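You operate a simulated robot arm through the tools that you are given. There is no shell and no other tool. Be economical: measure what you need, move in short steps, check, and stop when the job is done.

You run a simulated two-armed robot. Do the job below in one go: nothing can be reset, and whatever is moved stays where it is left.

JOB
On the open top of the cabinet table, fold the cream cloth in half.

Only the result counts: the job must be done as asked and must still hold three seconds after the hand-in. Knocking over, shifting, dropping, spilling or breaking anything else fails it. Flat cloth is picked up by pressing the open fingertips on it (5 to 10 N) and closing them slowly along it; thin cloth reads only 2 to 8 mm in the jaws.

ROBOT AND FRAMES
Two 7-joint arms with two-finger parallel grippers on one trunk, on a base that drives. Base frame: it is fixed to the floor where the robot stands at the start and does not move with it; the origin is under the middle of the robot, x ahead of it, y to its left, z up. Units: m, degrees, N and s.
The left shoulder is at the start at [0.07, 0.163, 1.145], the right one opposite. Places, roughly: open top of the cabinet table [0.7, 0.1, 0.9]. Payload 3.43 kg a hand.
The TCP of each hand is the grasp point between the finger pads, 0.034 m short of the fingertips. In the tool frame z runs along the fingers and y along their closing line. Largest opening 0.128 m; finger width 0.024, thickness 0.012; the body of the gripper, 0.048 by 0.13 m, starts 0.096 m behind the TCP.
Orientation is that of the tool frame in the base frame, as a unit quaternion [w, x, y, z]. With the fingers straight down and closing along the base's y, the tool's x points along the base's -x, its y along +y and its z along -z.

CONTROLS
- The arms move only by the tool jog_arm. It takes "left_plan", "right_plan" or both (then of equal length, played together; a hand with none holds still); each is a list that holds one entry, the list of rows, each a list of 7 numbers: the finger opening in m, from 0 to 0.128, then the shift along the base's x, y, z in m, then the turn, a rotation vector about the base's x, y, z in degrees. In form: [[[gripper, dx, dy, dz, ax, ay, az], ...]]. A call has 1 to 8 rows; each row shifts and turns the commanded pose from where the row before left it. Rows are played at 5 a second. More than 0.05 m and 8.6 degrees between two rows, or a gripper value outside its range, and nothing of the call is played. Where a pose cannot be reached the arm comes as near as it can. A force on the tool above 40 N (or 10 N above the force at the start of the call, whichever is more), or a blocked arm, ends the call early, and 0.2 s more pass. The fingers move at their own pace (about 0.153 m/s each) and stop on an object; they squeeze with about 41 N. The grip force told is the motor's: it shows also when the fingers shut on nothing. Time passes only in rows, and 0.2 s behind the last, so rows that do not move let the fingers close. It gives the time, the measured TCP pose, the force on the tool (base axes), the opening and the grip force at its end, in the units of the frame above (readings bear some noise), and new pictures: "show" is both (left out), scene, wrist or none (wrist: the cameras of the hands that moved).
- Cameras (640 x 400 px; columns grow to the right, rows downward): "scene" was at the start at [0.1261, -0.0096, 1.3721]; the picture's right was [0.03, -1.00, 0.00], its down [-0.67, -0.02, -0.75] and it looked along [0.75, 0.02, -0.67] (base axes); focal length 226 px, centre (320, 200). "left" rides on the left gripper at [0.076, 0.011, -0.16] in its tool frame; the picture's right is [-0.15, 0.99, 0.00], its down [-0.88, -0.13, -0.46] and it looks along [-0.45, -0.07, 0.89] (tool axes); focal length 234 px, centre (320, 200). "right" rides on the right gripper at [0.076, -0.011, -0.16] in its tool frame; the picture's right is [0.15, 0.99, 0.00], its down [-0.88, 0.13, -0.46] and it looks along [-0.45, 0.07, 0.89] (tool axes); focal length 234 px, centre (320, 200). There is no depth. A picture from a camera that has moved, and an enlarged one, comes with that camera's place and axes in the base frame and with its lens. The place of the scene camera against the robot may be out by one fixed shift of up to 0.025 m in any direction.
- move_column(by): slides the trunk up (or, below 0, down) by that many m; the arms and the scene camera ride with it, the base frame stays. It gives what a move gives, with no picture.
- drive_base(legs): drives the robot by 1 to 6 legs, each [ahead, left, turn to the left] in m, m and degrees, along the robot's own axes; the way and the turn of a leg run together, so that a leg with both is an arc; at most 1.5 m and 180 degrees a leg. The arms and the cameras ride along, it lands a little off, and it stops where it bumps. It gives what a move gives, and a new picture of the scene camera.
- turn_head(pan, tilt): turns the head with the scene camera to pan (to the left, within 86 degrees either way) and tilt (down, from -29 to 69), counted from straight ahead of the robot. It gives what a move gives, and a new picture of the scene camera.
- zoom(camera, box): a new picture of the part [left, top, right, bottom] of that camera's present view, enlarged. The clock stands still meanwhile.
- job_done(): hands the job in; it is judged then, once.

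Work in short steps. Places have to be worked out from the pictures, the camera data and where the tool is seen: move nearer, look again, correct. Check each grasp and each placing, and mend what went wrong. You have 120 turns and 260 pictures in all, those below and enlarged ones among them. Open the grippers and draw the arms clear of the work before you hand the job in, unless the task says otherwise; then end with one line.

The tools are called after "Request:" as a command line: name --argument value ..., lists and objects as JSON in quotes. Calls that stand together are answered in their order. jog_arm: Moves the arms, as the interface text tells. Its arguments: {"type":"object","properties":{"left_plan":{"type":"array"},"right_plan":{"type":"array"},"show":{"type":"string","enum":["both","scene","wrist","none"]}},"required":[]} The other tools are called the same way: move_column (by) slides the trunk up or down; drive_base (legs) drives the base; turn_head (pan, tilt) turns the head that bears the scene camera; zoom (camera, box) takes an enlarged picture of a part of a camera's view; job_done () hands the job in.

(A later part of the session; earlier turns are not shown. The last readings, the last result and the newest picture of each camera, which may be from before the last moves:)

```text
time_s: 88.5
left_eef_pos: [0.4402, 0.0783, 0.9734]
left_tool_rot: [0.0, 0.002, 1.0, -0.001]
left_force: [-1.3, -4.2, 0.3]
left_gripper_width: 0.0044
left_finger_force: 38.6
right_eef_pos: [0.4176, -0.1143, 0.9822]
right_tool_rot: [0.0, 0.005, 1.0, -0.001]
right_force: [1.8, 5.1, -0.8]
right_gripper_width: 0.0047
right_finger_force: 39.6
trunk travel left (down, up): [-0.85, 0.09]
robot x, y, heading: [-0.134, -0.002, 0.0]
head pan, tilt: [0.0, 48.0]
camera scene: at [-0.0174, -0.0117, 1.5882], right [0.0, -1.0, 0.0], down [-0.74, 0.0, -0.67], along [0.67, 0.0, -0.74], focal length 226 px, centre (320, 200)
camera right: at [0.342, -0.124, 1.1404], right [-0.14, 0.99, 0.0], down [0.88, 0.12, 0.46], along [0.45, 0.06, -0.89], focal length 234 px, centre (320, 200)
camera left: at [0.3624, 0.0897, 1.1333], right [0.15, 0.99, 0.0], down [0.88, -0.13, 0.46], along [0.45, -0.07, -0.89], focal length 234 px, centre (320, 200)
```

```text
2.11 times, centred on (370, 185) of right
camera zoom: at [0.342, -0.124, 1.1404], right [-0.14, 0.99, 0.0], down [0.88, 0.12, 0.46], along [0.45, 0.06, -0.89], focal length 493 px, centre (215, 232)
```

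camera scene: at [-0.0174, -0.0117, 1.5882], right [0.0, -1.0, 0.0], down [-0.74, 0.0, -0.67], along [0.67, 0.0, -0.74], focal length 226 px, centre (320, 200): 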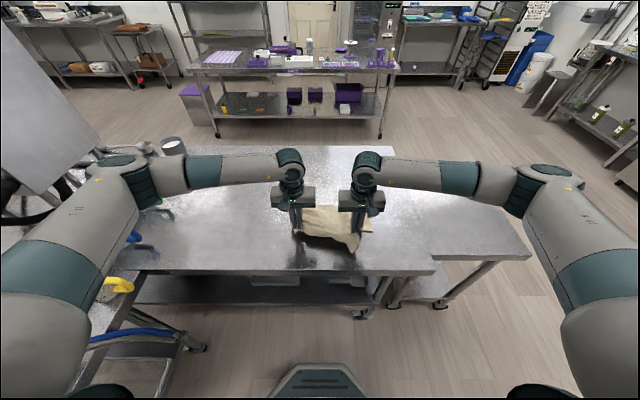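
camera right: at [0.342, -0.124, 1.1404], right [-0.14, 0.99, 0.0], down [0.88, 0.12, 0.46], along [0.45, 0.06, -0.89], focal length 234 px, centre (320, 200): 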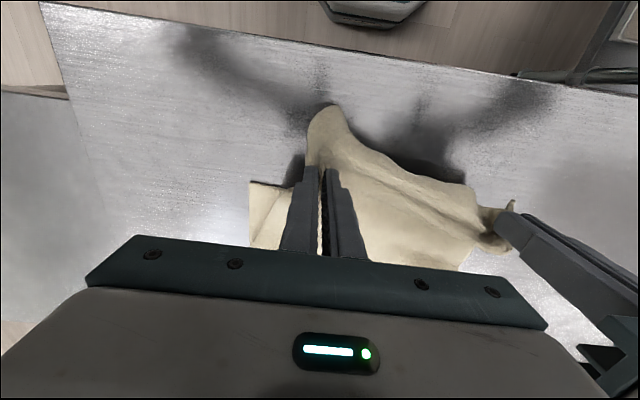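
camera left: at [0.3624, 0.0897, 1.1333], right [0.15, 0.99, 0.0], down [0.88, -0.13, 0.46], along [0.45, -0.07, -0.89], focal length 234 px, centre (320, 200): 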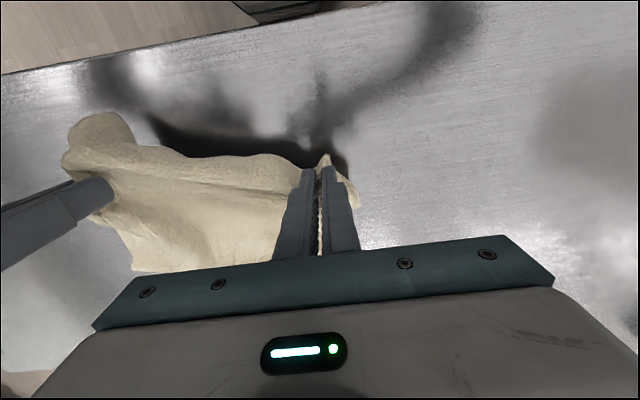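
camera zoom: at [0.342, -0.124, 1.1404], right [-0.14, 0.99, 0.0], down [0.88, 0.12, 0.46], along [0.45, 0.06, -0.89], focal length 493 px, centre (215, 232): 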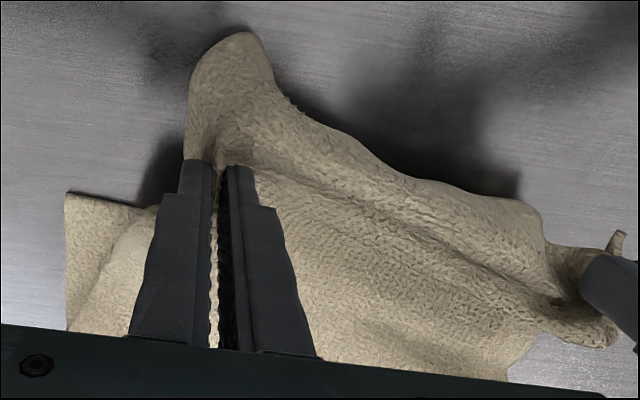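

Rather than land blind, I re-hang the sheet with the grips I have (right hand lower, because its inset is larger) to get a clean start.

Request:
jog_arm --left_plan '[[[0, 0.005, 0, 0.042, 0, 0, 0], [0, 0.005, 0, 0.042, 0, 0, 0], [0, 0, 0, 0.042, 0, 0, 0], [0, 0, 0, 0.042, 0, 0, 0], [0, 0, 0, 0.042, 0, 0, 0], [0, 0, 0, 0.042, 0, 0, 0], [0, 0, 0, 0.042, 0, 0, 0], [0, 0, 0, 0.042, 0, 0, 0]]]' --right_plan '[[[0, 0.008, 0, 0.037, 0, 0, 0], [0, 0.008, 0, 0.037, 0, 0, 0], [0, 0.006, 0, 0.037, 0, 0, 0], [0, 0.004, 0, 0.037, 0, 0, 0], [0, 0.003, 0, 0.037, 0, 0, 0], [0, 0.002, 0, 0.037, 0, 0, 0], [0, 0.001, 0, 0.037, 0, 0, 0], [0, 0, 0, 0.037, 0, 0, 0]]]' --show "scene"

Request:
zoom --camera "scene" --box '[220, 110, 420, 250]'

```text
time_s: 90.3
left_eef_pos: [0.4467, 0.0754, 1.3085]
left_tool_rot: [0.0, 0.003, 1.0, 0.001]
left_force: [0.1, -1.2, -0.3]
left_gripper_width: 0.0044
left_finger_force: 38.5
right_eef_pos: [0.4504, -0.1123, 1.2835]
right_tool_rot: [0.0, 0.006, 1.0, -0.001]
right_force: [-0.8, 1.8, -0.8]
right_gripper_width: 0.0047
right_finger_force: 38.3
trunk travel left (down, up): [-0.85, 0.09]
robot x, y, heading: [-0.139, -0.0051, 0.4]
head pan, tilt: [0.0, 48.0]
camera scene: at [-0.0192, -0.0118, 1.5882], right [0.0, -1.0, 0.0], down [-0.74, 0.0, -0.67], along [0.67, 0.0, -0.74], focal length 226 px, centre (320, 200)
```

scene: 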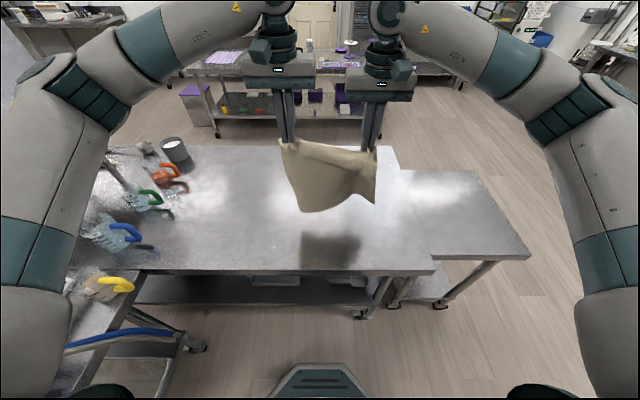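

```text
2.86 times, centred on (320, 180) of scene
camera zoom: at [-0.0192, -0.0118, 1.5882], right [0.0, -1.0, 0.0], down [-0.74, 0.0, -0.67], along [0.67, 0.0, -0.74], focal length 646 px, centre (320, 257)
```

zoom: 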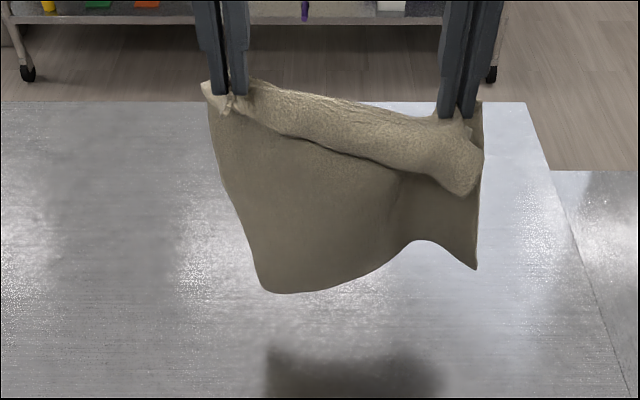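

The sheet hangs free but wavy because the pinches are close together. I spread the hands a little, touch the bottom edge down near x≈0.41 and start laying the whole sheet forward flat, so that I can re-grip the edge properly.

Request:
jog_arm --left_plan '[[[0, -0.013, 0.005, 0, 0, 0, 0], [0, -0.013, 0.004, 0, 0, 0, 0], [0, -0.01, 0.004, 0, 0, 0, 0], [0, 0, 0, 0, 0, 0, 0], [0, 0, 0, -0.02, 0, 0, 0], [0, 0.006, 0, -0.02, 0, 0, 0], [0, 0.016, 0, -0.018, 0, 0, 0], [0, 0.018, 0, -0.018, 0, 0, 0]]]' --right_plan '[[[0, -0.013, -0.005, -0.003, 0, 0, 0], [0, -0.013, -0.004, -0.003, 0, 0, 0], [0, -0.01, -0.004, -0.003, 0, 0, 0], [0, 0, 0, 0, 0, 0, 0], [0, 0, 0, -0.02, 0, 0, 0], [0, 0.006, 0, -0.02, 0, 0, 0], [0, 0.016, 0, -0.018, 0, 0, 0], [0, 0.018, 0, -0.018, 0, 0, 0]]]' --show "scene"

Request:
zoom --camera "scene" --box '[220, 130, 420, 270]'

```text
time_s: 92.1
left_eef_pos: [0.4569, 0.0867, 1.2305]
left_tool_rot: [-0.001, 0.003, 1.0, 0.0]
left_force: [-3.1, -16.7, -4.4]
left_gripper_width: 0.006
left_finger_force: 40.1
right_eef_pos: [0.4555, -0.1236, 1.1921]
right_tool_rot: [-0.001, 0.004, 1.0, 0.0]
right_force: [2.6, 17.0, 3.6]
right_gripper_width: 0.0049
right_finger_force: 39.2
trunk travel left (down, up): [-0.85, 0.09]
robot x, y, heading: [-0.1371, 0.0001, 0.2]
head pan, tilt: [0.0, 48.0]
camera scene: at [-0.0157, -0.0118, 1.588], right [0.0, -1.0, 0.0], down [-0.74, 0.0, -0.67], along [0.67, 0.0, -0.74], focal length 226 px, centre (320, 200)
```

scene: 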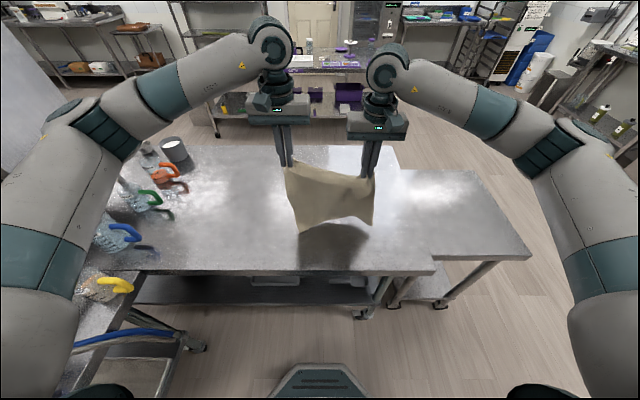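

```text
2.86 times, centred on (320, 200) of scene
camera zoom: at [-0.0157, -0.0118, 1.588], right [0.0, -1.0, 0.0], down [-0.74, 0.0, -0.67], along [0.67, 0.0, -0.74], focal length 646 px, centre (320, 200)
```

zoom: 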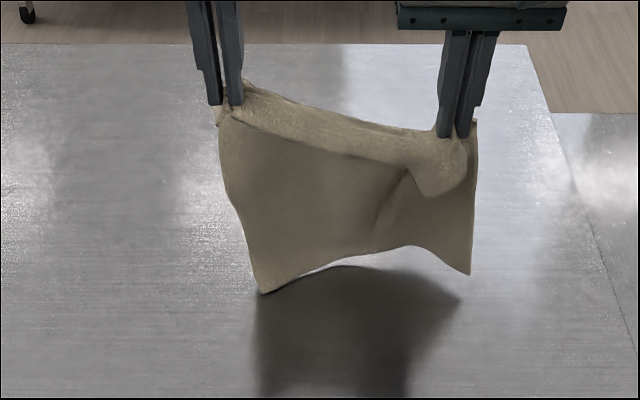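

The left bottom corner touches while the right is about 4 cm up. I lower the right hand and ease the tension, then continue laying forward.

Request:
jog_arm --left_plan '[[[0, 0.004, -0.003, 0, 0, 0, 0], [0, 0.01, -0.002, -0.008, 0, 0, 0], [0, 0.022, 0, -0.02, 0, 0, 0], [0, 0.022, 0, -0.022, 0, 0, 0], [0, 0.022, 0, -0.022, 0, 0, 0], [0, 0.022, 0, -0.022, 0, 0, 0], [0, 0.022, 0, -0.022, 0, 0, 0], [0, 0.022, 0, -0.022, 0, 0, 0]]]' --right_plan '[[[0, 0, 0.002, -0.02, 0, 0, 0], [0, 0.01, 0, -0.022, 0, 0, 0], [0, 0.022, 0, -0.02, 0, 0, 0], [0, 0.022, 0, -0.022, 0, 0, 0], [0, 0.022, 0, -0.022, 0, 0, 0], [0, 0.022, 0, -0.022, 0, 0, 0], [0, 0.022, 0, -0.022, 0, 0, 0], [0, 0.022, 0, -0.022, 0, 0, 0]]]' --show "scene"

Request:
zoom --camera "scene" --box '[220, 130, 420, 270]'

```text
time_s: 93.9
left_eef_pos: [0.5993, 0.0843, 1.0917]
left_tool_rot: [0.0, 0.004, 1.0, 0.0]
left_force: [-3.6, -18.0, -7.9]
left_gripper_width: 0.0066
left_finger_force: 40.8
right_eef_pos: [0.597, -0.123, 1.0189]
right_tool_rot: [-0.001, 0.004, 1.0, 0.0]
right_force: [3.5, 18.0, 6.8]
right_gripper_width: 0.0047
right_finger_force: 39.6
trunk travel left (down, up): [-0.85, 0.09]
robot x, y, heading: [-0.14, 0.0023, 0.1]
head pan, tilt: [0.0, 48.0]
camera scene: at [-0.0152, -0.012, 1.588], right [0.0, -1.0, 0.0], down [-0.74, 0.0, -0.67], along [0.67, 0.0, -0.74], focal length 226 px, centre (320, 200)
```

scene: 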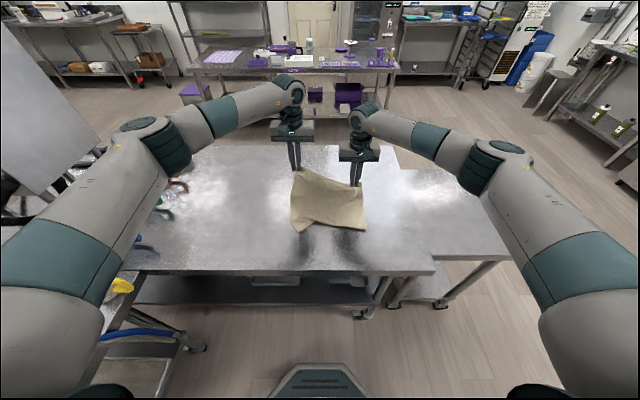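

```text
2.86 times, centred on (320, 200) of scene
camera zoom: at [-0.0152, -0.012, 1.588], right [0.0, -1.0, 0.0], down [-0.74, 0.0, -0.67], along [0.67, 0.0, -0.74], focal length 646 px, centre (320, 200)
```

zoom: 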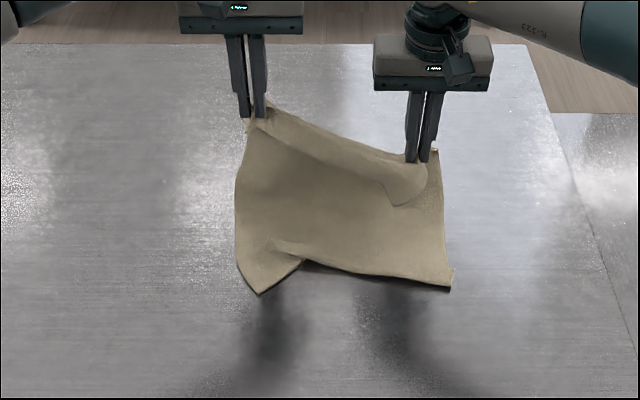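

I drive forward 0.11 m, which carries the edge forward, and then lower it to the table.

Request:
drive_base --legs '[[0.11, 0, 0]]'

Request:
jog_arm --left_plan '[[[0, 0.006, -0.001, -0.03, 0, 0, 0], [0, 0.008, -0.001, -0.035, 0, 0, 0], [0, 0.008, 0, -0.035, 0, 0, 0], [0, 0.004, 0, -0.035, 0, 0, 0], [0, 0.0, 0, -0.024, 0, 0, 0], [0, 0, 0, 0, 0, 0, 0]]]' --right_plan '[[[0, -0.01, 0.001, -0.015, 0, 0, 0], [0, -0.005, 0.001, -0.02, 0, 0, 0], [0, 0.0, 0, -0.02, 0, 0, 0], [0, 0.0, 0, -0.02, 0, 0, 0], [0, 0.0, 0, -0.01, 0, 0, 0], [0, 0, 0, 0, 0, 0, 0]]]'

```text
time_s: 95.1
left_eef_pos: [0.7013, 0.0866, 1.0946]
left_tool_rot: [0.0, 0.002, 1.0, -0.001]
left_force: [-3.2, -18.1, -7.0]
left_gripper_width: 0.0064
left_finger_force: 40.9
right_eef_pos: [0.7009, -0.1219, 1.022]
right_tool_rot: [0.0, 0.004, 1.0, 0.001]
right_force: [3.5, 18.6, 6.8]
right_gripper_width: 0.0047
right_finger_force: 39.0
trunk travel left (down, up): [-0.85, 0.09]
robot x, y, heading: [-0.0306, 0.0016, 0.2]
head pan, tilt: [0.0, 48.0]
camera scene: at [0.0865, -0.0112, 1.5884], right [0.01, -1.0, 0.0], down [-0.74, 0.0, -0.67], along [0.67, 0.0, -0.74], focal length 226 px, centre (320, 200)
```

scene: 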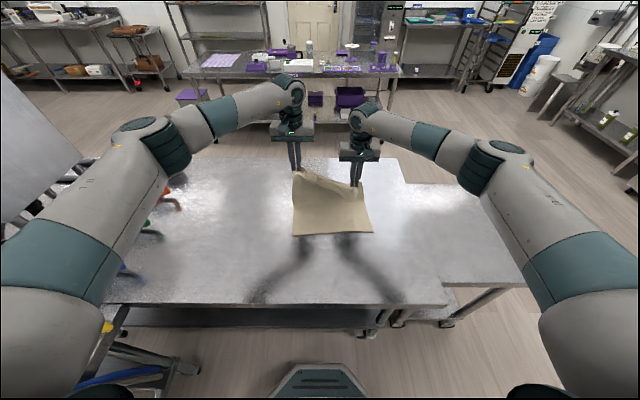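

```text
time_s: 96.5
left_eef_pos: [0.7312, 0.0842, 0.9349]
left_tool_rot: [0.0, 0.002, 1.0, -0.002]
left_force: [-6.1, -12.8, 3.2]
left_gripper_width: 0.0062
left_finger_force: 40.8
right_eef_pos: [0.6866, -0.1191, 0.9335]
right_tool_rot: [0.001, 0.003, 1.0, 0.001]
right_force: [7.2, 13.4, 1.7]
right_gripper_width: 0.0045
right_finger_force: 39.1
trunk travel left (down, up): [-0.85, 0.09]
robot x, y, heading: [-0.0318, -0.0014, 0.3]
head pan, tilt: [0.0, 48.0]
camera scene: at [0.0875, -0.011, 1.5883], right [0.01, -1.0, 0.0], down [-0.74, 0.0, -0.67], along [0.67, 0.0, -0.74], focal length 226 px, centre (320, 200)
camera right: at [0.6105, -0.1292, 1.0933], right [-0.14, 0.99, 0.0], down [0.88, 0.12, 0.46], along [0.45, 0.06, -0.89], focal length 234 px, centre (320, 200)
camera left: at [0.6541, 0.0952, 1.0937], right [0.15, 0.99, 0.0], down [0.88, -0.13, 0.46], along [0.45, -0.07, -0.89], focal length 234 px, centre (320, 200)
```

scene: 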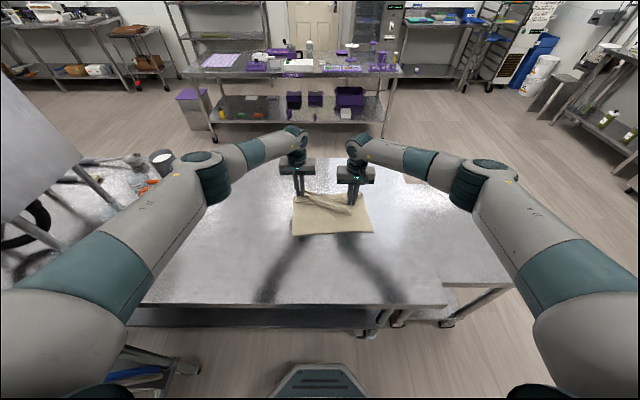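
right: 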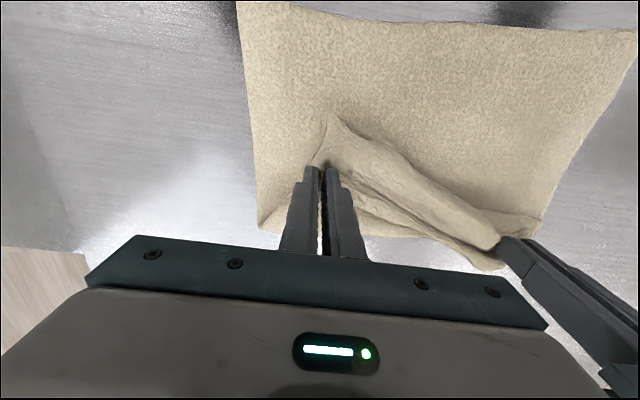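
left: 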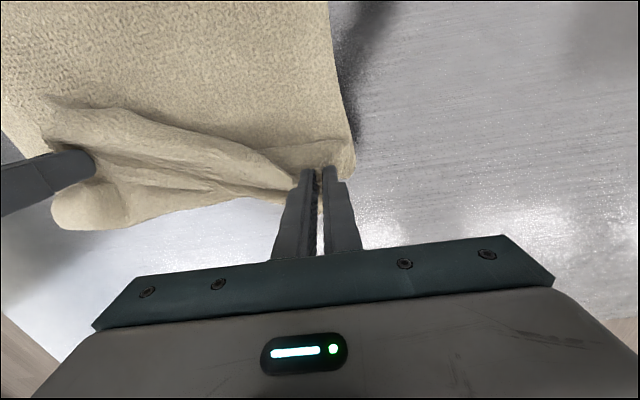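

The sheet now lies flat except for the held edge. The left grip is close to the edge, so I keep it; I release only the right hand to re-grip nearer its corner (about [0.635, -0.122]).

Request:
jog_arm --right_plan '[[[0.01, 0, 0, 0, 0, 0, 0], [0.02, 0, 0, 0, 0, 0, 0], [0.03, 0, 0, 0, 0, 0, 0], [0.03, 0, 0, 0.015, 0, 0, 0], [0.045, -0.01, 0, 0.025, 0, 0, 0], [0.045, -0.03, 0.0, 0.01, 0, 0, 0], [0.045, 0, 0.0, 0, 0, 0, 0]]]' --show "wrist"

Request:
zoom --camera "scene" --box '[260, 170, 400, 250]'

```text
time_s: 98.1
left_eef_pos: [0.7324, 0.0855, 0.9326]
left_tool_rot: [-0.002, 0.002, 1.0, -0.001]
left_force: [0.0, -0.9, -0.1]
left_gripper_width: 0.0043
left_finger_force: 38.5
right_eef_pos: [0.6458, -0.1198, 0.9839]
right_tool_rot: [0.0, 0.004, 1.0, 0.0]
right_force: [-0.5, 0.3, 0.3]
right_gripper_width: 0.045
right_finger_force: 0.1
trunk travel left (down, up): [-0.85, 0.09]
robot x, y, heading: [-0.0364, -0.0039, 0.6]
head pan, tilt: [0.0, 48.0]
camera right: at [0.5705, -0.1304, 1.1442], right [-0.14, 0.99, 0.0], down [0.88, 0.12, 0.46], along [0.45, 0.06, -0.89], focal length 234 px, centre (320, 200)
```

right: 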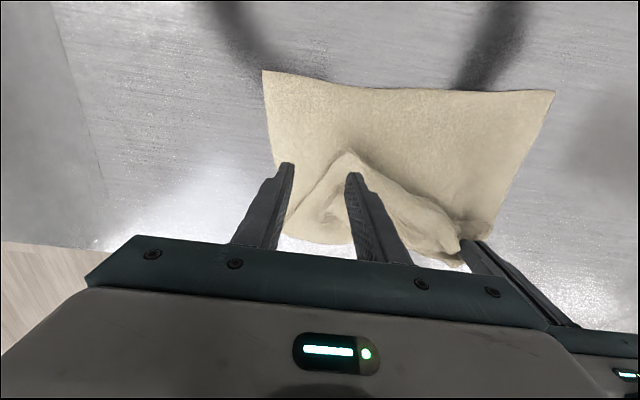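

```text
4.57 times, centred on (330, 210) of scene
camera zoom: at [0.0886, -0.0107, 1.5881], right [0.01, -1.0, 0.0], down [-0.74, 0.0, -0.67], along [0.67, 0.0, -0.74], focal length 1033 px, centre (274, 154)
```

zoom: 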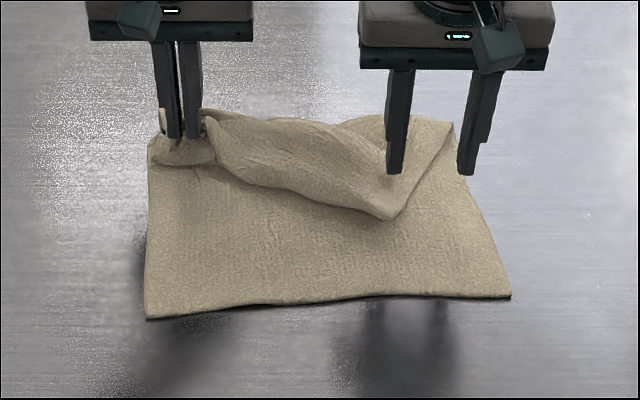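

The right corner now lies as a clean triangle on top with its tip at about [0.634, -0.091]. I move the right hand just inside that tip and descend.

Request:
jog_arm --right_plan '[[[0.034, 0.012, 0.029, 0, 0, 0, 0], [0.034, 0, 0, -0.02, 0, 0, 0], [0.034, 0, 0, -0.02, 0, 0, 0], [0.034, 0, 0, -0.008, 0, 0, 0], [0.034, 0, 0, -0.004, 0, 0, 0], [0.034, 0, 0, 0, 0, 0, 0]]]' --show "wrist"

```text
time_s: 99.5
left_eef_pos: [0.732, 0.0839, 0.9344]
left_tool_rot: [0.001, 0.002, 1.0, -0.001]
left_force: [0.6, 0.2, 0.8]
left_gripper_width: 0.0045
left_finger_force: 38.6
right_eef_pos: [0.6577, -0.0899, 0.934]
right_tool_rot: [0.001, 0.005, 1.0, 0.0]
right_force: [-1.4, 0.3, 0.5]
right_gripper_width: 0.0342
right_finger_force: 0.0
trunk travel left (down, up): [-0.85, 0.09]
robot x, y, heading: [-0.0324, 0.0027, 0.5]
head pan, tilt: [0.0, 48.0]
camera right: at [0.581, -0.1003, 1.0931], right [-0.14, 0.99, 0.0], down [0.88, 0.12, 0.46], along [0.45, 0.06, -0.89], focal length 234 px, centre (320, 200)
```

right: 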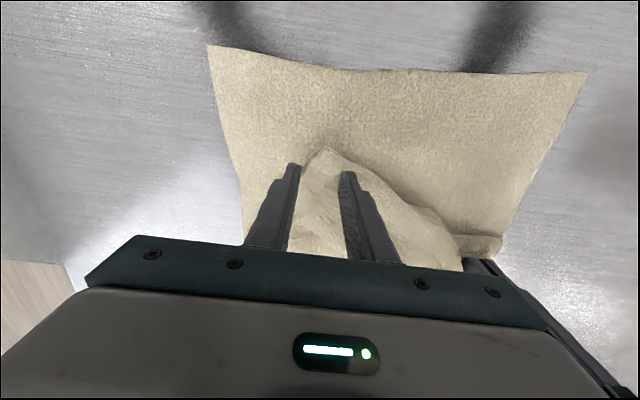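

Well centred on the tip. I go down a few more millimetres to contact.

Request:
jog_arm --right_plan '[[[0.034, 0.0, 0.0, -0.003, 0, 0, 0], [0.034, 0, 0, -0.003, 0, 0, 0], [0.034, 0, 0, -0.002, 0, 0, 0], [0.034, 0, 0, 0, 0, 0, 0]]]' --show "none"

```text
time_s: 100.5
left_eef_pos: [0.7328, 0.0856, 0.9346]
left_tool_rot: [0.001, 0.001, 1.0, 0.0]
left_force: [-0.6, -0.8, 0.7]
left_gripper_width: 0.0042
left_finger_force: 38.7
right_eef_pos: [0.6582, -0.0903, 0.9266]
right_tool_rot: [0.0, 0.004, 1.0, 0.001]
right_force: [-0.3, -0.3, 0.9]
right_gripper_width: 0.0342
right_finger_force: 0.2
trunk travel left (down, up): [-0.85, 0.09]
robot x, y, heading: [-0.0314, 0.0023, 0.7]
head pan, tilt: [0.0, 48.0]
```

Request:
jog_arm --right_plan '[[[0.034, 0.0, 0.0, -0.002, 0, 0, 0], [0.034, 0, 0, -0.002, 0, 0, 0], [0.034, 0, 0, 0, 0, 0, 0]]]' --show "none"

```text
time_s: 101.3
left_eef_pos: [0.7308, 0.0864, 0.935]
left_tool_rot: [0.0, 0.002, 1.0, -0.001]
left_force: [-0.2, -0.4, -0.3]
left_gripper_width: 0.0039
left_finger_force: 38.7
right_eef_pos: [0.658, -0.09, 0.9224]
right_tool_rot: [0.001, 0.004, 1.0, 0.0]
right_force: [-1.1, 0.3, 8.8]
right_gripper_width: 0.0339
right_finger_force: 0.0
trunk travel left (down, up): [-0.85, 0.09]
robot x, y, heading: [-0.0319, 0.0017, 0.2]
head pan, tilt: [0.0, 48.0]
```

8.8 N: I ease half a millimetre, close slowly, and then lift both hands together.

Request:
jog_arm --right_plan '[[[0.034, 0, 0, 0.0006, 0, 0, 0], [0.027, 0, 0, 0, 0, 0, 0], [0.02, 0, 0, 0, 0, 0, 0], [0.013, 0, 0, 0, 0, 0, 0], [0.006, 0, 0, 0, 0, 0, 0], [0.0, 0, 0, 0, 0, 0, 0], [0.0, 0, 0, 0, 0, 0, 0], [0.0, 0, 0, 0.01, 0, 0, 0]]]' --show "none"

Request:
jog_arm --left_plan '[[[0, -0.01, 0, 0.03, 0, 0, 0], [0, -0.015, 0, 0.035, 0, 0, 0], [0, -0.02, 0, 0.035, 0, 0, 0], [0, -0.02, 0.002, 0.035, 0, 0, 0], [0, -0.02, 0.003, 0.035, 0, 0, 0], [0, -0.02, 0.003, 0.035, 0, 0, 0], [0, -0.015, 0.003, 0.035, 0, 0, 0], [0, -0.01, 0.003, 0.035, 0, 0, 0]]]' --right_plan '[[[0, 0.0, -0.005, 0.02, 0, 0, 0], [0, 0, -0.006, 0.035, 0, 0, 0], [0, 0, -0.007, 0.035, 0, 0, 0], [0, -0.01, -0.007, 0.035, 0, 0, 0], [0, -0.01, -0.007, 0.035, 0, 0, 0], [0, -0.01, -0.006, 0.035, 0, 0, 0], [0, -0.01, -0.004, 0.035, 0, 0, 0], [0, -0.01, -0.003, 0.035, 0, 0, 0]]]' --show "scene"

Request:
zoom --camera "scene" --box '[220, 110, 420, 250]'

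```text
time_s: 103.1
left_eef_pos: [0.7314, 0.0845, 0.9338]
left_tool_rot: [0.001, 0.002, 1.0, 0.0]
left_force: [-0.6, -0.2, 0.5]
left_gripper_width: 0.0039
left_finger_force: 39.0
right_eef_pos: [0.6588, -0.0898, 0.9313]
right_tool_rot: [-0.001, 0.004, 1.0, 0.0]
right_force: [-0.1, 0.4, -0.5]
right_gripper_width: 0.0027
right_finger_force: 37.2
trunk travel left (down, up): [-0.85, 0.09]
robot x, y, heading: [-0.0346, 0.0013, 0.2]
head pan, tilt: [0.0, 48.0]
```

```text
time_s: 104.9
left_eef_pos: [0.5936, 0.0963, 1.2142]
left_tool_rot: [0.001, 0.003, 1.0, -0.001]
left_force: [-1.9, -11.2, -1.2]
left_gripper_width: 0.0052
left_finger_force: 40.2
right_eef_pos: [0.6055, -0.1353, 1.2004]
right_tool_rot: [0.0, 0.003, 1.0, 0.001]
right_force: [1.0, 11.2, 0.4]
right_gripper_width: 0.0032
right_finger_force: 37.9
trunk travel left (down, up): [-0.85, 0.09]
robot x, y, heading: [-0.0306, 0.0013, 0.4]
head pan, tilt: [0.0, 48.0]
camera scene: at [0.0861, -0.0116, 1.5882], right [0.01, -1.0, 0.0], down [-0.74, 0.0, -0.67], along [0.67, 0.0, -0.74], focal length 226 px, centre (320, 200)
```

scene: 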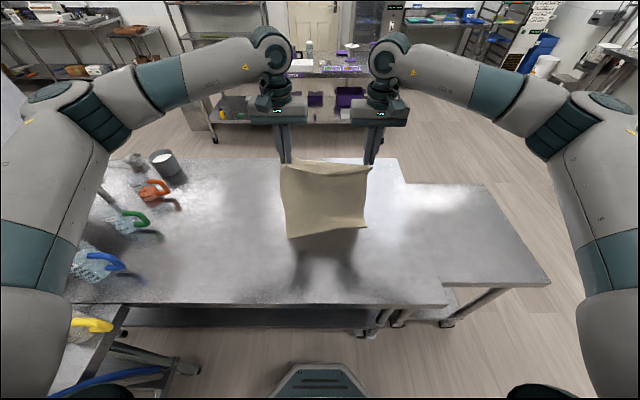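

```text
2.86 times, centred on (320, 180) of scene
camera zoom: at [0.0861, -0.0116, 1.5882], right [0.01, -1.0, 0.0], down [-0.74, 0.0, -0.67], along [0.67, 0.0, -0.74], focal length 646 px, centre (320, 257)
```

zoom: 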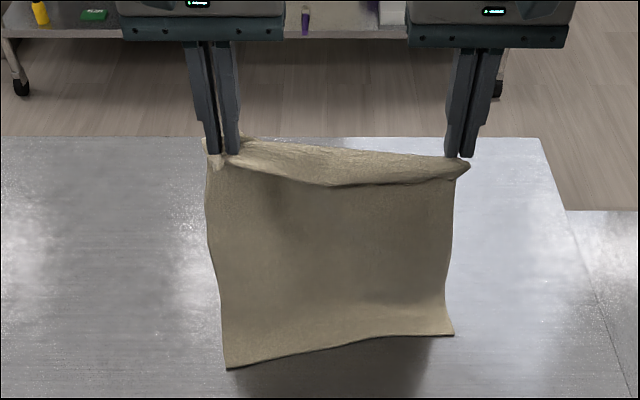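

A clean hang again with both corners held close to the edge. I raise the column so it clears the table and drive back to set the position.

Request:
move_column --by 0.088

Request:
drive_base --legs '[[-0.12, 0, 0]]'

Request:
zoom --camera "scene" --box '[220, 110, 420, 250]'

```text
time_s: 106.1
left_eef_pos: [0.5964, 0.0969, 1.2983]
left_tool_rot: [0.0, 0.002, 1.0, -0.001]
left_force: [-1.5, -11.9, -0.4]
left_gripper_width: 0.0059
left_finger_force: 40.0
right_eef_pos: [0.6075, -0.1346, 1.2884]
right_tool_rot: [0.001, 0.004, 1.0, 0.0]
right_force: [0.4, 11.5, 0.4]
right_gripper_width: 0.003
right_finger_force: 37.9
trunk travel left (down, up): [-0.938, 0.002]
robot x, y, heading: [-0.0356, -0.0021, 0.5]
head pan, tilt: [0.0, 48.0]
```

```text
time_s: 107.4
left_eef_pos: [0.4795, 0.0941, 1.297]
left_tool_rot: [-0.002, 0.005, 1.0, -0.002]
left_force: [-1.2, -11.5, -0.8]
left_gripper_width: 0.0055
left_finger_force: 40.1
right_eef_pos: [0.4884, -0.1385, 1.2864]
right_tool_rot: [-0.002, 0.006, 1.0, 0.0]
right_force: [1.0, 12.5, 0.0]
right_gripper_width: 0.0032
right_finger_force: 37.9
trunk travel left (down, up): [-0.938, 0.002]
robot x, y, heading: [-0.1565, -0.0043, -0.0]
head pan, tilt: [0.0, 48.0]
camera scene: at [-0.0296, -0.0123, 1.6757], right [0.0, -1.0, 0.0], down [-0.75, 0.0, -0.67], along [0.67, 0.0, -0.75], focal length 226 px, centre (320, 200)
```

scene: 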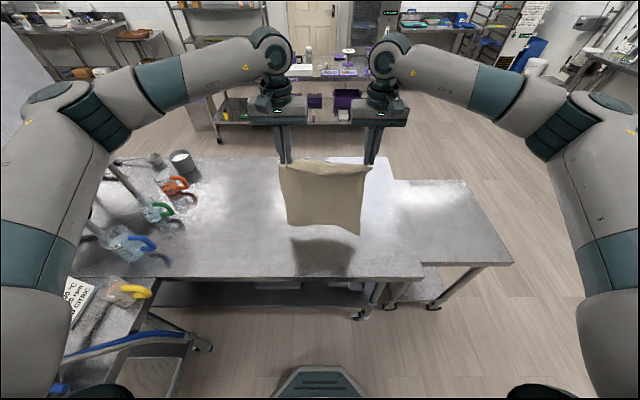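

```text
2.86 times, centred on (320, 180) of scene
camera zoom: at [-0.0296, -0.0123, 1.6757], right [0.0, -1.0, 0.0], down [-0.75, 0.0, -0.67], along [0.67, 0.0, -0.75], focal length 646 px, centre (320, 257)
```

zoom: 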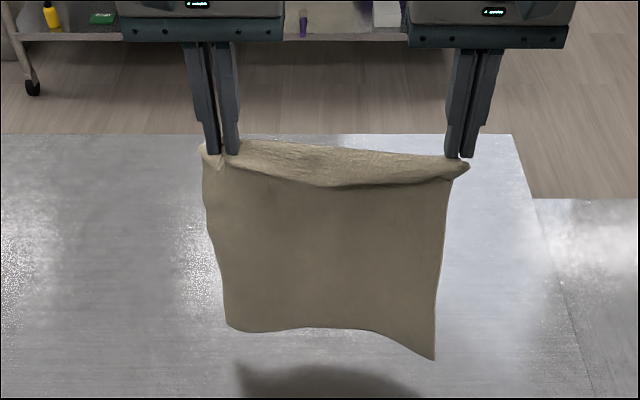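

The sheet is clear of the table; the left bottom corner hangs a little higher. I level it, shift to x≈0.43 and ease the lateral tension.

Request:
jog_arm --left_plan '[[[0, -0.016, -0.002, -0.012, 0, 0, 0], [0, -0.016, -0.001, -0.012, 0, 0, 0], [0, -0.016, 0, -0.012, 0, 0, 0], [0, 0, 0, 0, 0, 0, 0], [0, 0, 0, 0, 0, 0, 0], [0, 0, 0, 0, 0, 0, 0]]]' --right_plan '[[[0, -0.018, 0.002, 0, 0, 0, 0], [0, -0.018, 0.001, 0, 0, 0, 0], [0, -0.018, 0, 0, 0, 0, 0], [0, 0, 0, 0, 0, 0, 0], [0, 0, 0, 0, 0, 0, 0], [0, 0, 0, 0, 0, 0, 0]]]' --show "none"

Request:
zoom --camera "scene" --box '[220, 130, 420, 270]'

```text
time_s: 108.8
left_eef_pos: [0.4262, 0.0919, 1.2645]
left_tool_rot: [-0.001, 0.004, 1.0, -0.001]
left_force: [-1.6, -10.0, 1.2]
left_gripper_width: 0.0052
left_finger_force: 39.2
right_eef_pos: [0.4326, -0.1346, 1.2877]
right_tool_rot: [0.0, 0.007, 1.0, 0.0]
right_force: [1.1, 10.0, -1.5]
right_gripper_width: 0.0029
right_finger_force: 37.6
trunk travel left (down, up): [-0.938, 0.002]
robot x, y, heading: [-0.1558, 0.0009, -0.1]
head pan, tilt: [0.0, 48.0]
```

```text
2.86 times, centred on (320, 200) of scene
camera zoom: at [-0.0346, -0.0122, 1.6763], right [0.0, -1.0, 0.0], down [-0.74, 0.0, -0.67], along [0.67, 0.0, -0.74], focal length 646 px, centre (320, 200)
```

zoom: 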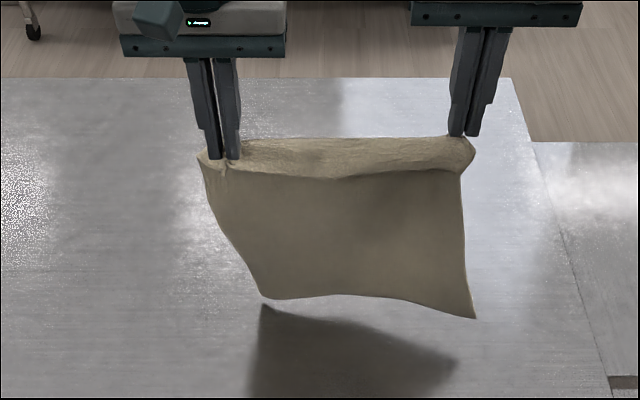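

Leveling made the sheet hang skewed, so I undo most of it (raise the left hand 2.5 cm), and then touch down and start laying forward.

Request:
jog_arm --left_plan '[[[0, 0, 0, 0.014, 0, 0, 0], [0, 0, 0, 0.014, 0, 0, 0], [0, 0, 0, 0, 0, 0, 0], [0, 0, 0, 0, 0, 0, 0], [0, 0, 0, -0.02, 0, 0, 0], [0, 0.002, 0, -0.02, 0, 0, 0]]]' --right_plan '[[[0, 0, 0, 0, 0, 0, 0], [0, 0, 0, 0, 0, 0, 0], [0, 0, 0, 0, 0, 0, 0], [0, 0, 0, 0, 0, 0, 0], [0, 0, 0, -0.016, 0, 0, 0], [0, 0.002, 0, -0.018, 0, 0, 0]]]' --show "none"

Request:
zoom --camera "scene" --box '[220, 130, 420, 270]'

```text
time_s: 110.2
left_eef_pos: [0.4306, 0.0908, 1.2509]
left_tool_rot: [-0.001, 0.004, 1.0, -0.001]
left_force: [-0.8, -9.4, 0.0]
left_gripper_width: 0.005
left_finger_force: 39.4
right_eef_pos: [0.4352, -0.1361, 1.2525]
right_tool_rot: [0.0, 0.007, 1.0, 0.001]
right_force: [1.0, 9.0, -0.1]
right_gripper_width: 0.0032
right_finger_force: 37.9
trunk travel left (down, up): [-0.938, 0.002]
robot x, y, heading: [-0.1562, -0.0007, -0.0]
head pan, tilt: [0.0, 48.0]
```

```text
2.86 times, centred on (320, 200) of scene
camera zoom: at [-0.0324, -0.0123, 1.6761], right [0.0, -1.0, 0.0], down [-0.74, 0.0, -0.67], along [0.67, 0.0, -0.74], focal length 646 px, centre (320, 200)
```

zoom: 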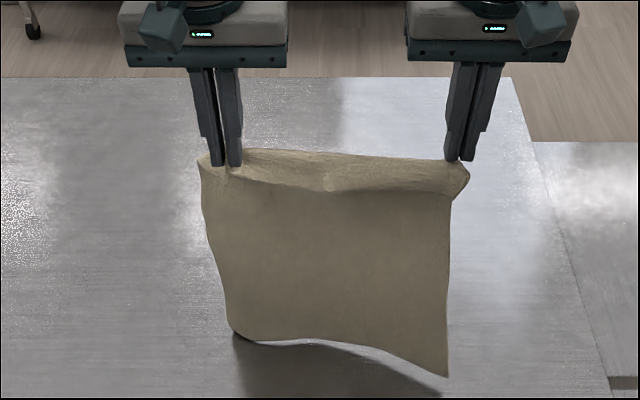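

The left bottom corner touches at x≈0.43 and the right one at ≈0.37, so the sheet is rotated about 12°. I follow that orientation, with the left hand leading, and lay it forward.

Request:
jog_arm --left_plan '[[[0, 0.01, 0, -0.012, 0, 0, 0], [0, 0.014, -0.001, -0.016, 0, 0, 0], [0, 0.022, -0.003, -0.02, 0, 0, 0], [0, 0.022, -0.003, -0.02, 0, 0, 0], [0, 0.022, -0.003, -0.02, 0, 0, 0], [0, 0.022, -0.003, -0.02, 0, 0, 0], [0, 0.022, -0.003, -0.02, 0, 0, 0], [0, 0, 0, 0, 0, 0, 0]]]' --right_plan '[[[0, -0.005, 0, -0.014, 0, 0, 0], [0, 0.002, -0.001, -0.018, 0, 0, 0], [0, 0.018, -0.003, -0.02, 0, 0, 0], [0, 0.018, -0.003, -0.02, 0, 0, 0], [0, 0.018, -0.003, -0.02, 0, 0, 0], [0, 0.018, -0.003, -0.02, 0, 0, 0], [0, 0.018, -0.003, -0.02, 0, 0, 0], [0, 0, 0, 0, 0, 0, 0]]]' --show "wrist"

Request:
zoom --camera "scene" --box '[220, 130, 420, 270]'

```text
time_s: 112.0
left_eef_pos: [0.5596, 0.0756, 1.1234]
left_tool_rot: [-0.001, 0.005, 1.0, 0.0]
left_force: [-5.1, -12.2, 0.8]
left_gripper_width: 0.0056
left_finger_force: 40.3
right_eef_pos: [0.5183, -0.151, 1.122]
right_tool_rot: [0.0, 0.007, 1.0, -0.001]
right_force: [3.9, 12.2, -0.4]
right_gripper_width: 0.0026
right_finger_force: 37.1
trunk travel left (down, up): [-0.938, 0.002]
robot x, y, heading: [-0.1519, 0.0006, 0.3]
head pan, tilt: [0.0, 48.0]
camera right: at [0.4421, -0.1613, 1.2818], right [-0.13, 0.99, 0.0], down [0.88, 0.12, 0.46], along [0.45, 0.06, -0.89], focal length 234 px, centre (320, 200)
camera left: at [0.4824, 0.0863, 1.2824], right [0.16, 0.99, 0.0], down [0.88, -0.14, 0.46], along [0.45, -0.07, -0.89], focal length 234 px, centre (320, 200)
```

right: 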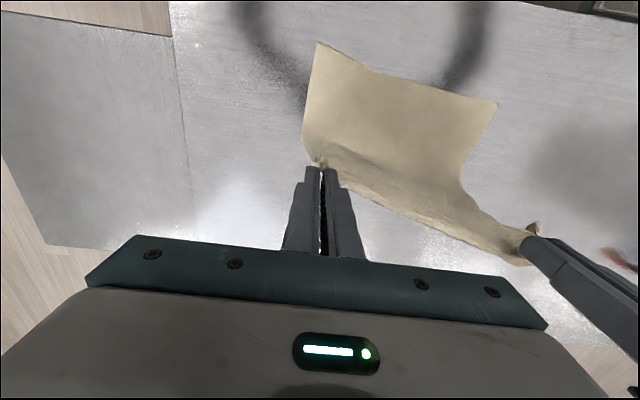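
left: 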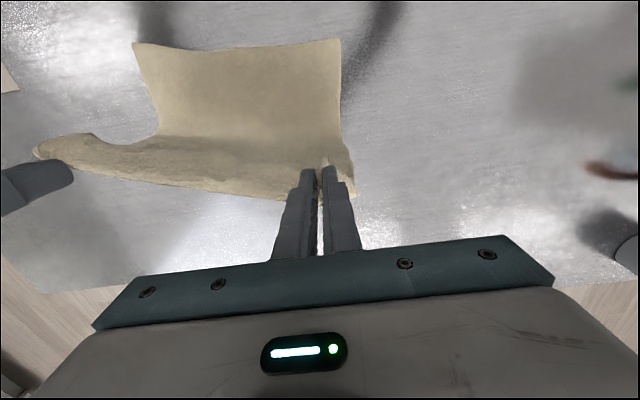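

```text
2.86 times, centred on (320, 200) of scene
camera zoom: at [-0.0343, -0.0121, 1.6762], right [0.0, -1.0, 0.0], down [-0.74, 0.0, -0.67], along [0.67, 0.0, -0.74], focal length 646 px, centre (320, 200)
```

zoom: 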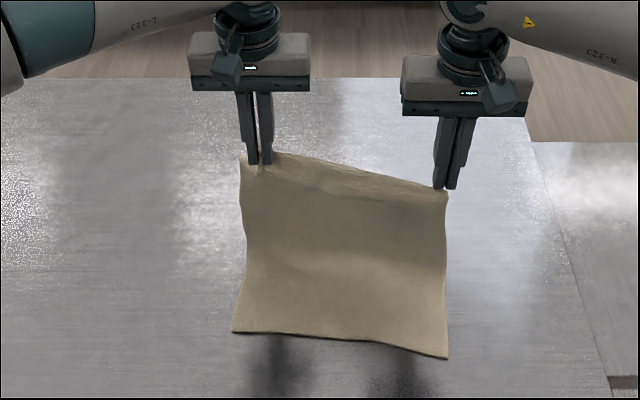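

Excellent: the lower part lies flat with corners at [0.436, 0.118] and [0.394, -0.170]. The target for the hands is left [0.445, 0.076] and right [0.414, -0.155]. I go above the fold line and then swing back over it.

Request:
jog_arm --left_plan '[[[0, 0.02, -0.002, -0.014, 0, 0, 0], [0, 0.02, -0.002, -0.012, 0, 0, 0], [0, 0.02, -0.002, -0.01, 0, 0, 0], [0, -0.03, 0.001, -0.006, 0, 0, 0], [0, -0.035, 0.001, -0.012, 0, 0, 0], [0, -0.038, 0.001, -0.022, 0, 0, 0], [0, -0.035, 0.001, -0.03, 0, 0, 0], [0, 0, 0, 0, 0, 0, 0]]]' --right_plan '[[[0, 0.019, -0.003, -0.014, 0, 0, 0], [0, 0.019, -0.003, -0.012, 0, 0, 0], [0, 0.019, -0.002, -0.01, 0, 0, 0], [0, -0.028, 0.001, -0.006, 0, 0, 0], [0, -0.032, 0.001, -0.012, 0, 0, 0], [0, -0.035, 0.001, -0.022, 0, 0, 0], [0, -0.032, 0.001, -0.03, 0, 0, 0], [0, 0, 0, 0, 0, 0, 0]]]'

```text
time_s: 113.8
left_eef_pos: [0.4831, 0.0737, 1.0174]
left_tool_rot: [0.0, 0.005, 1.0, -0.001]
left_force: [-2.5, -12.7, -0.8]
left_gripper_width: 0.0062
left_finger_force: 40.1
right_eef_pos: [0.4524, -0.1569, 1.0142]
right_tool_rot: [0.001, 0.006, 1.0, 0.0]
right_force: [3.5, 10.8, 0.8]
right_gripper_width: 0.0025
right_finger_force: 37.4
trunk travel left (down, up): [-0.938, 0.002]
robot x, y, heading: [-0.1557, 0.0019, 0.1]
head pan, tilt: [0.0, 48.0]
camera scene: at [-0.0335, -0.0121, 1.6762], right [0.0, -1.0, 0.0], down [-0.74, 0.0, -0.67], along [0.67, 0.0, -0.74], focal length 226 px, centre (320, 200)
camera right: at [0.376, -0.167, 1.1736], right [-0.13, 0.99, 0.0], down [0.88, 0.12, 0.46], along [0.45, 0.06, -0.89], focal length 234 px, centre (320, 200)
camera left: at [0.4062, 0.0848, 1.176], right [0.16, 0.99, 0.0], down [0.88, -0.14, 0.46], along [0.45, -0.07, -0.89], focal length 234 px, centre (320, 200)
```

scene: 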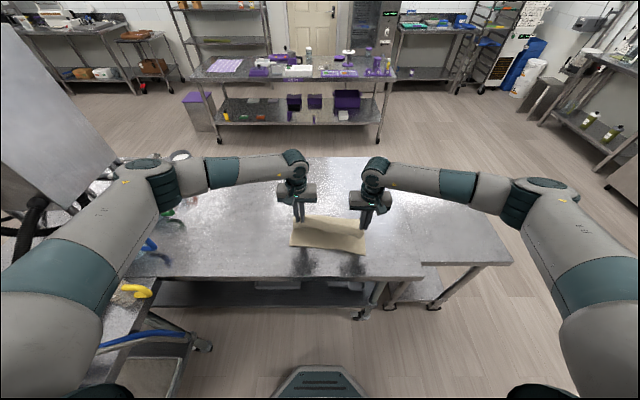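
right: 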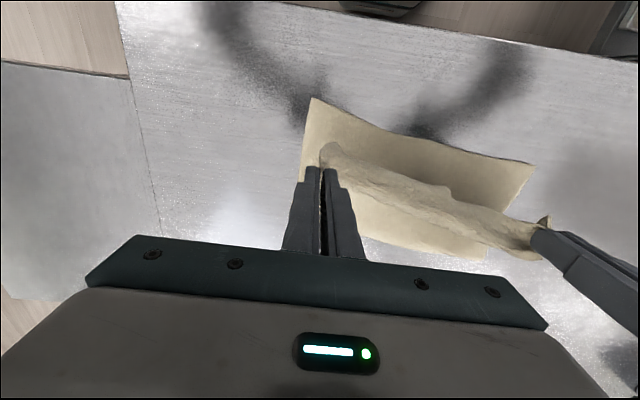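
left: 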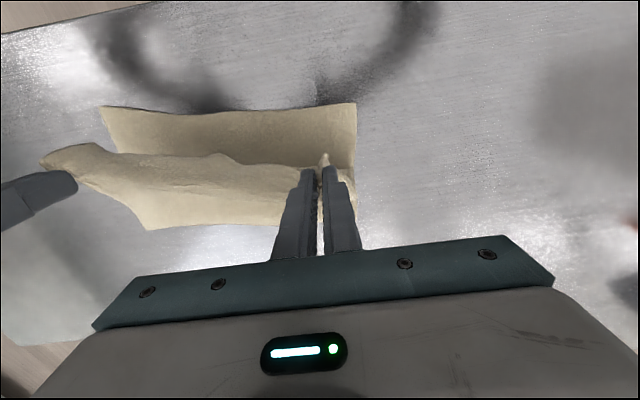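

The bottom layer hasn't moved. I finish the landing with a small overshoot and return, so the edge lip lies outward.

Request:
jog_arm --left_plan '[[[0, -0.033, 0.001, -0.034, 0, 0, 0], [0, -0.022, 0.001, -0.032, 0, 0, 0], [0, 0.0, 0, 0.0, 0, 0, 0], [0, 0.009, 0, -0.012, 0, 0, 0], [0, 0.008, 0, -0.01, 0, 0, 0], [0, 0, 0, 0, 0, 0, 0]]]' --right_plan '[[[0, -0.03, 0, -0.032, 0, 0, 0], [0, -0.023, 0, -0.03, 0, 0, 0], [0, 0, 0, 0, 0, 0, 0], [0, 0.008, 0, -0.012, 0, 0, 0], [0, 0.007, 0, -0.01, 0, 0, 0], [0, 0, 0, 0, 0, 0, 0]]]'

Request:
zoom --camera "scene" --box '[250, 180, 400, 270]'

```text
time_s: 115.2
left_eef_pos: [0.447, 0.0752, 0.9292]
left_tool_rot: [-0.001, 0.004, 1.0, -0.001]
left_force: [-3.2, -12.6, 0.5]
left_gripper_width: 0.0066
left_finger_force: 40.1
right_eef_pos: [0.4143, -0.1581, 0.932]
right_tool_rot: [0.0, 0.006, 1.0, 0.0]
right_force: [3.0, 11.7, -0.1]
right_gripper_width: 0.0025
right_finger_force: 36.9
trunk travel left (down, up): [-0.938, 0.002]
robot x, y, heading: [-0.1537, -0.0021, 0.2]
head pan, tilt: [0.0, 48.0]
camera scene: at [-0.0343, -0.0123, 1.6762], right [0.0, -1.0, 0.0], down [-0.74, 0.0, -0.67], along [0.67, 0.0, -0.74], focal length 226 px, centre (320, 200)
camera right: at [0.336, -0.1672, 1.0919], right [-0.13, 0.99, 0.0], down [0.88, 0.12, 0.46], along [0.45, 0.06, -0.89], focal length 234 px, centre (320, 200)
camera left: at [0.3702, 0.0861, 1.0887], right [0.16, 0.99, 0.0], down [0.88, -0.14, 0.46], along [0.45, -0.07, -0.89], focal length 234 px, centre (320, 200)
```

scene: 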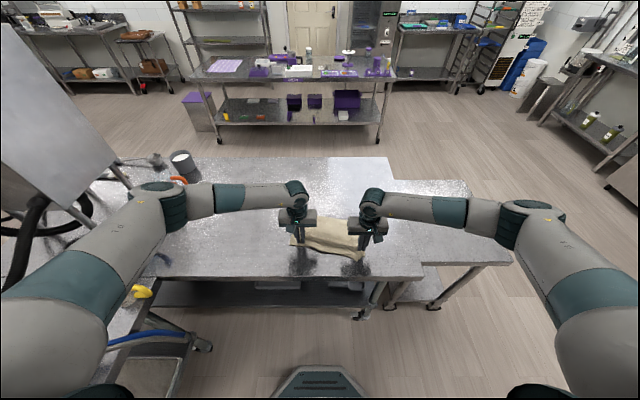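
right: 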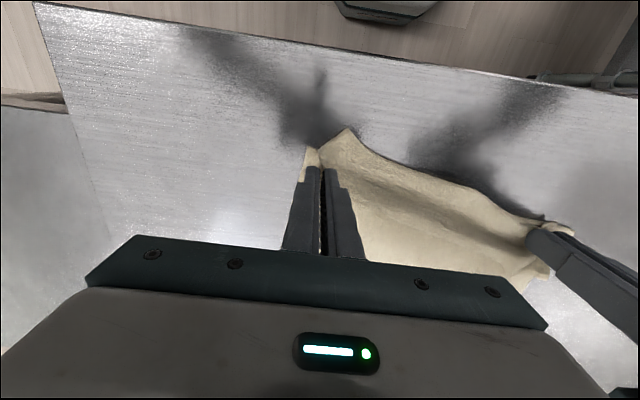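
left: 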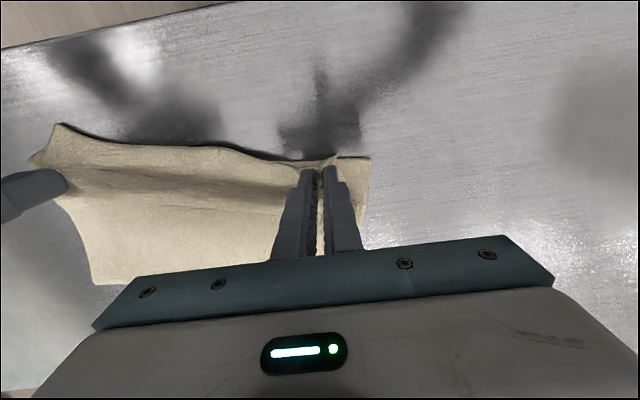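

```text
4.27 times, centred on (325, 225) of scene
camera zoom: at [-0.0343, -0.0123, 1.6762], right [0.0, -1.0, 0.0], down [-0.74, 0.0, -0.67], along [0.67, 0.0, -0.74], focal length 964 px, centre (299, 93)
```

zoom: 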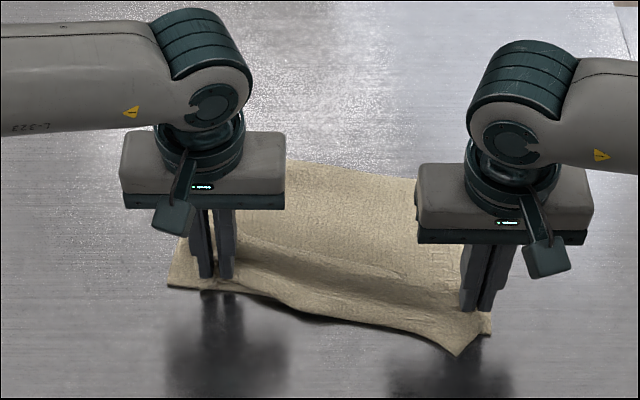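

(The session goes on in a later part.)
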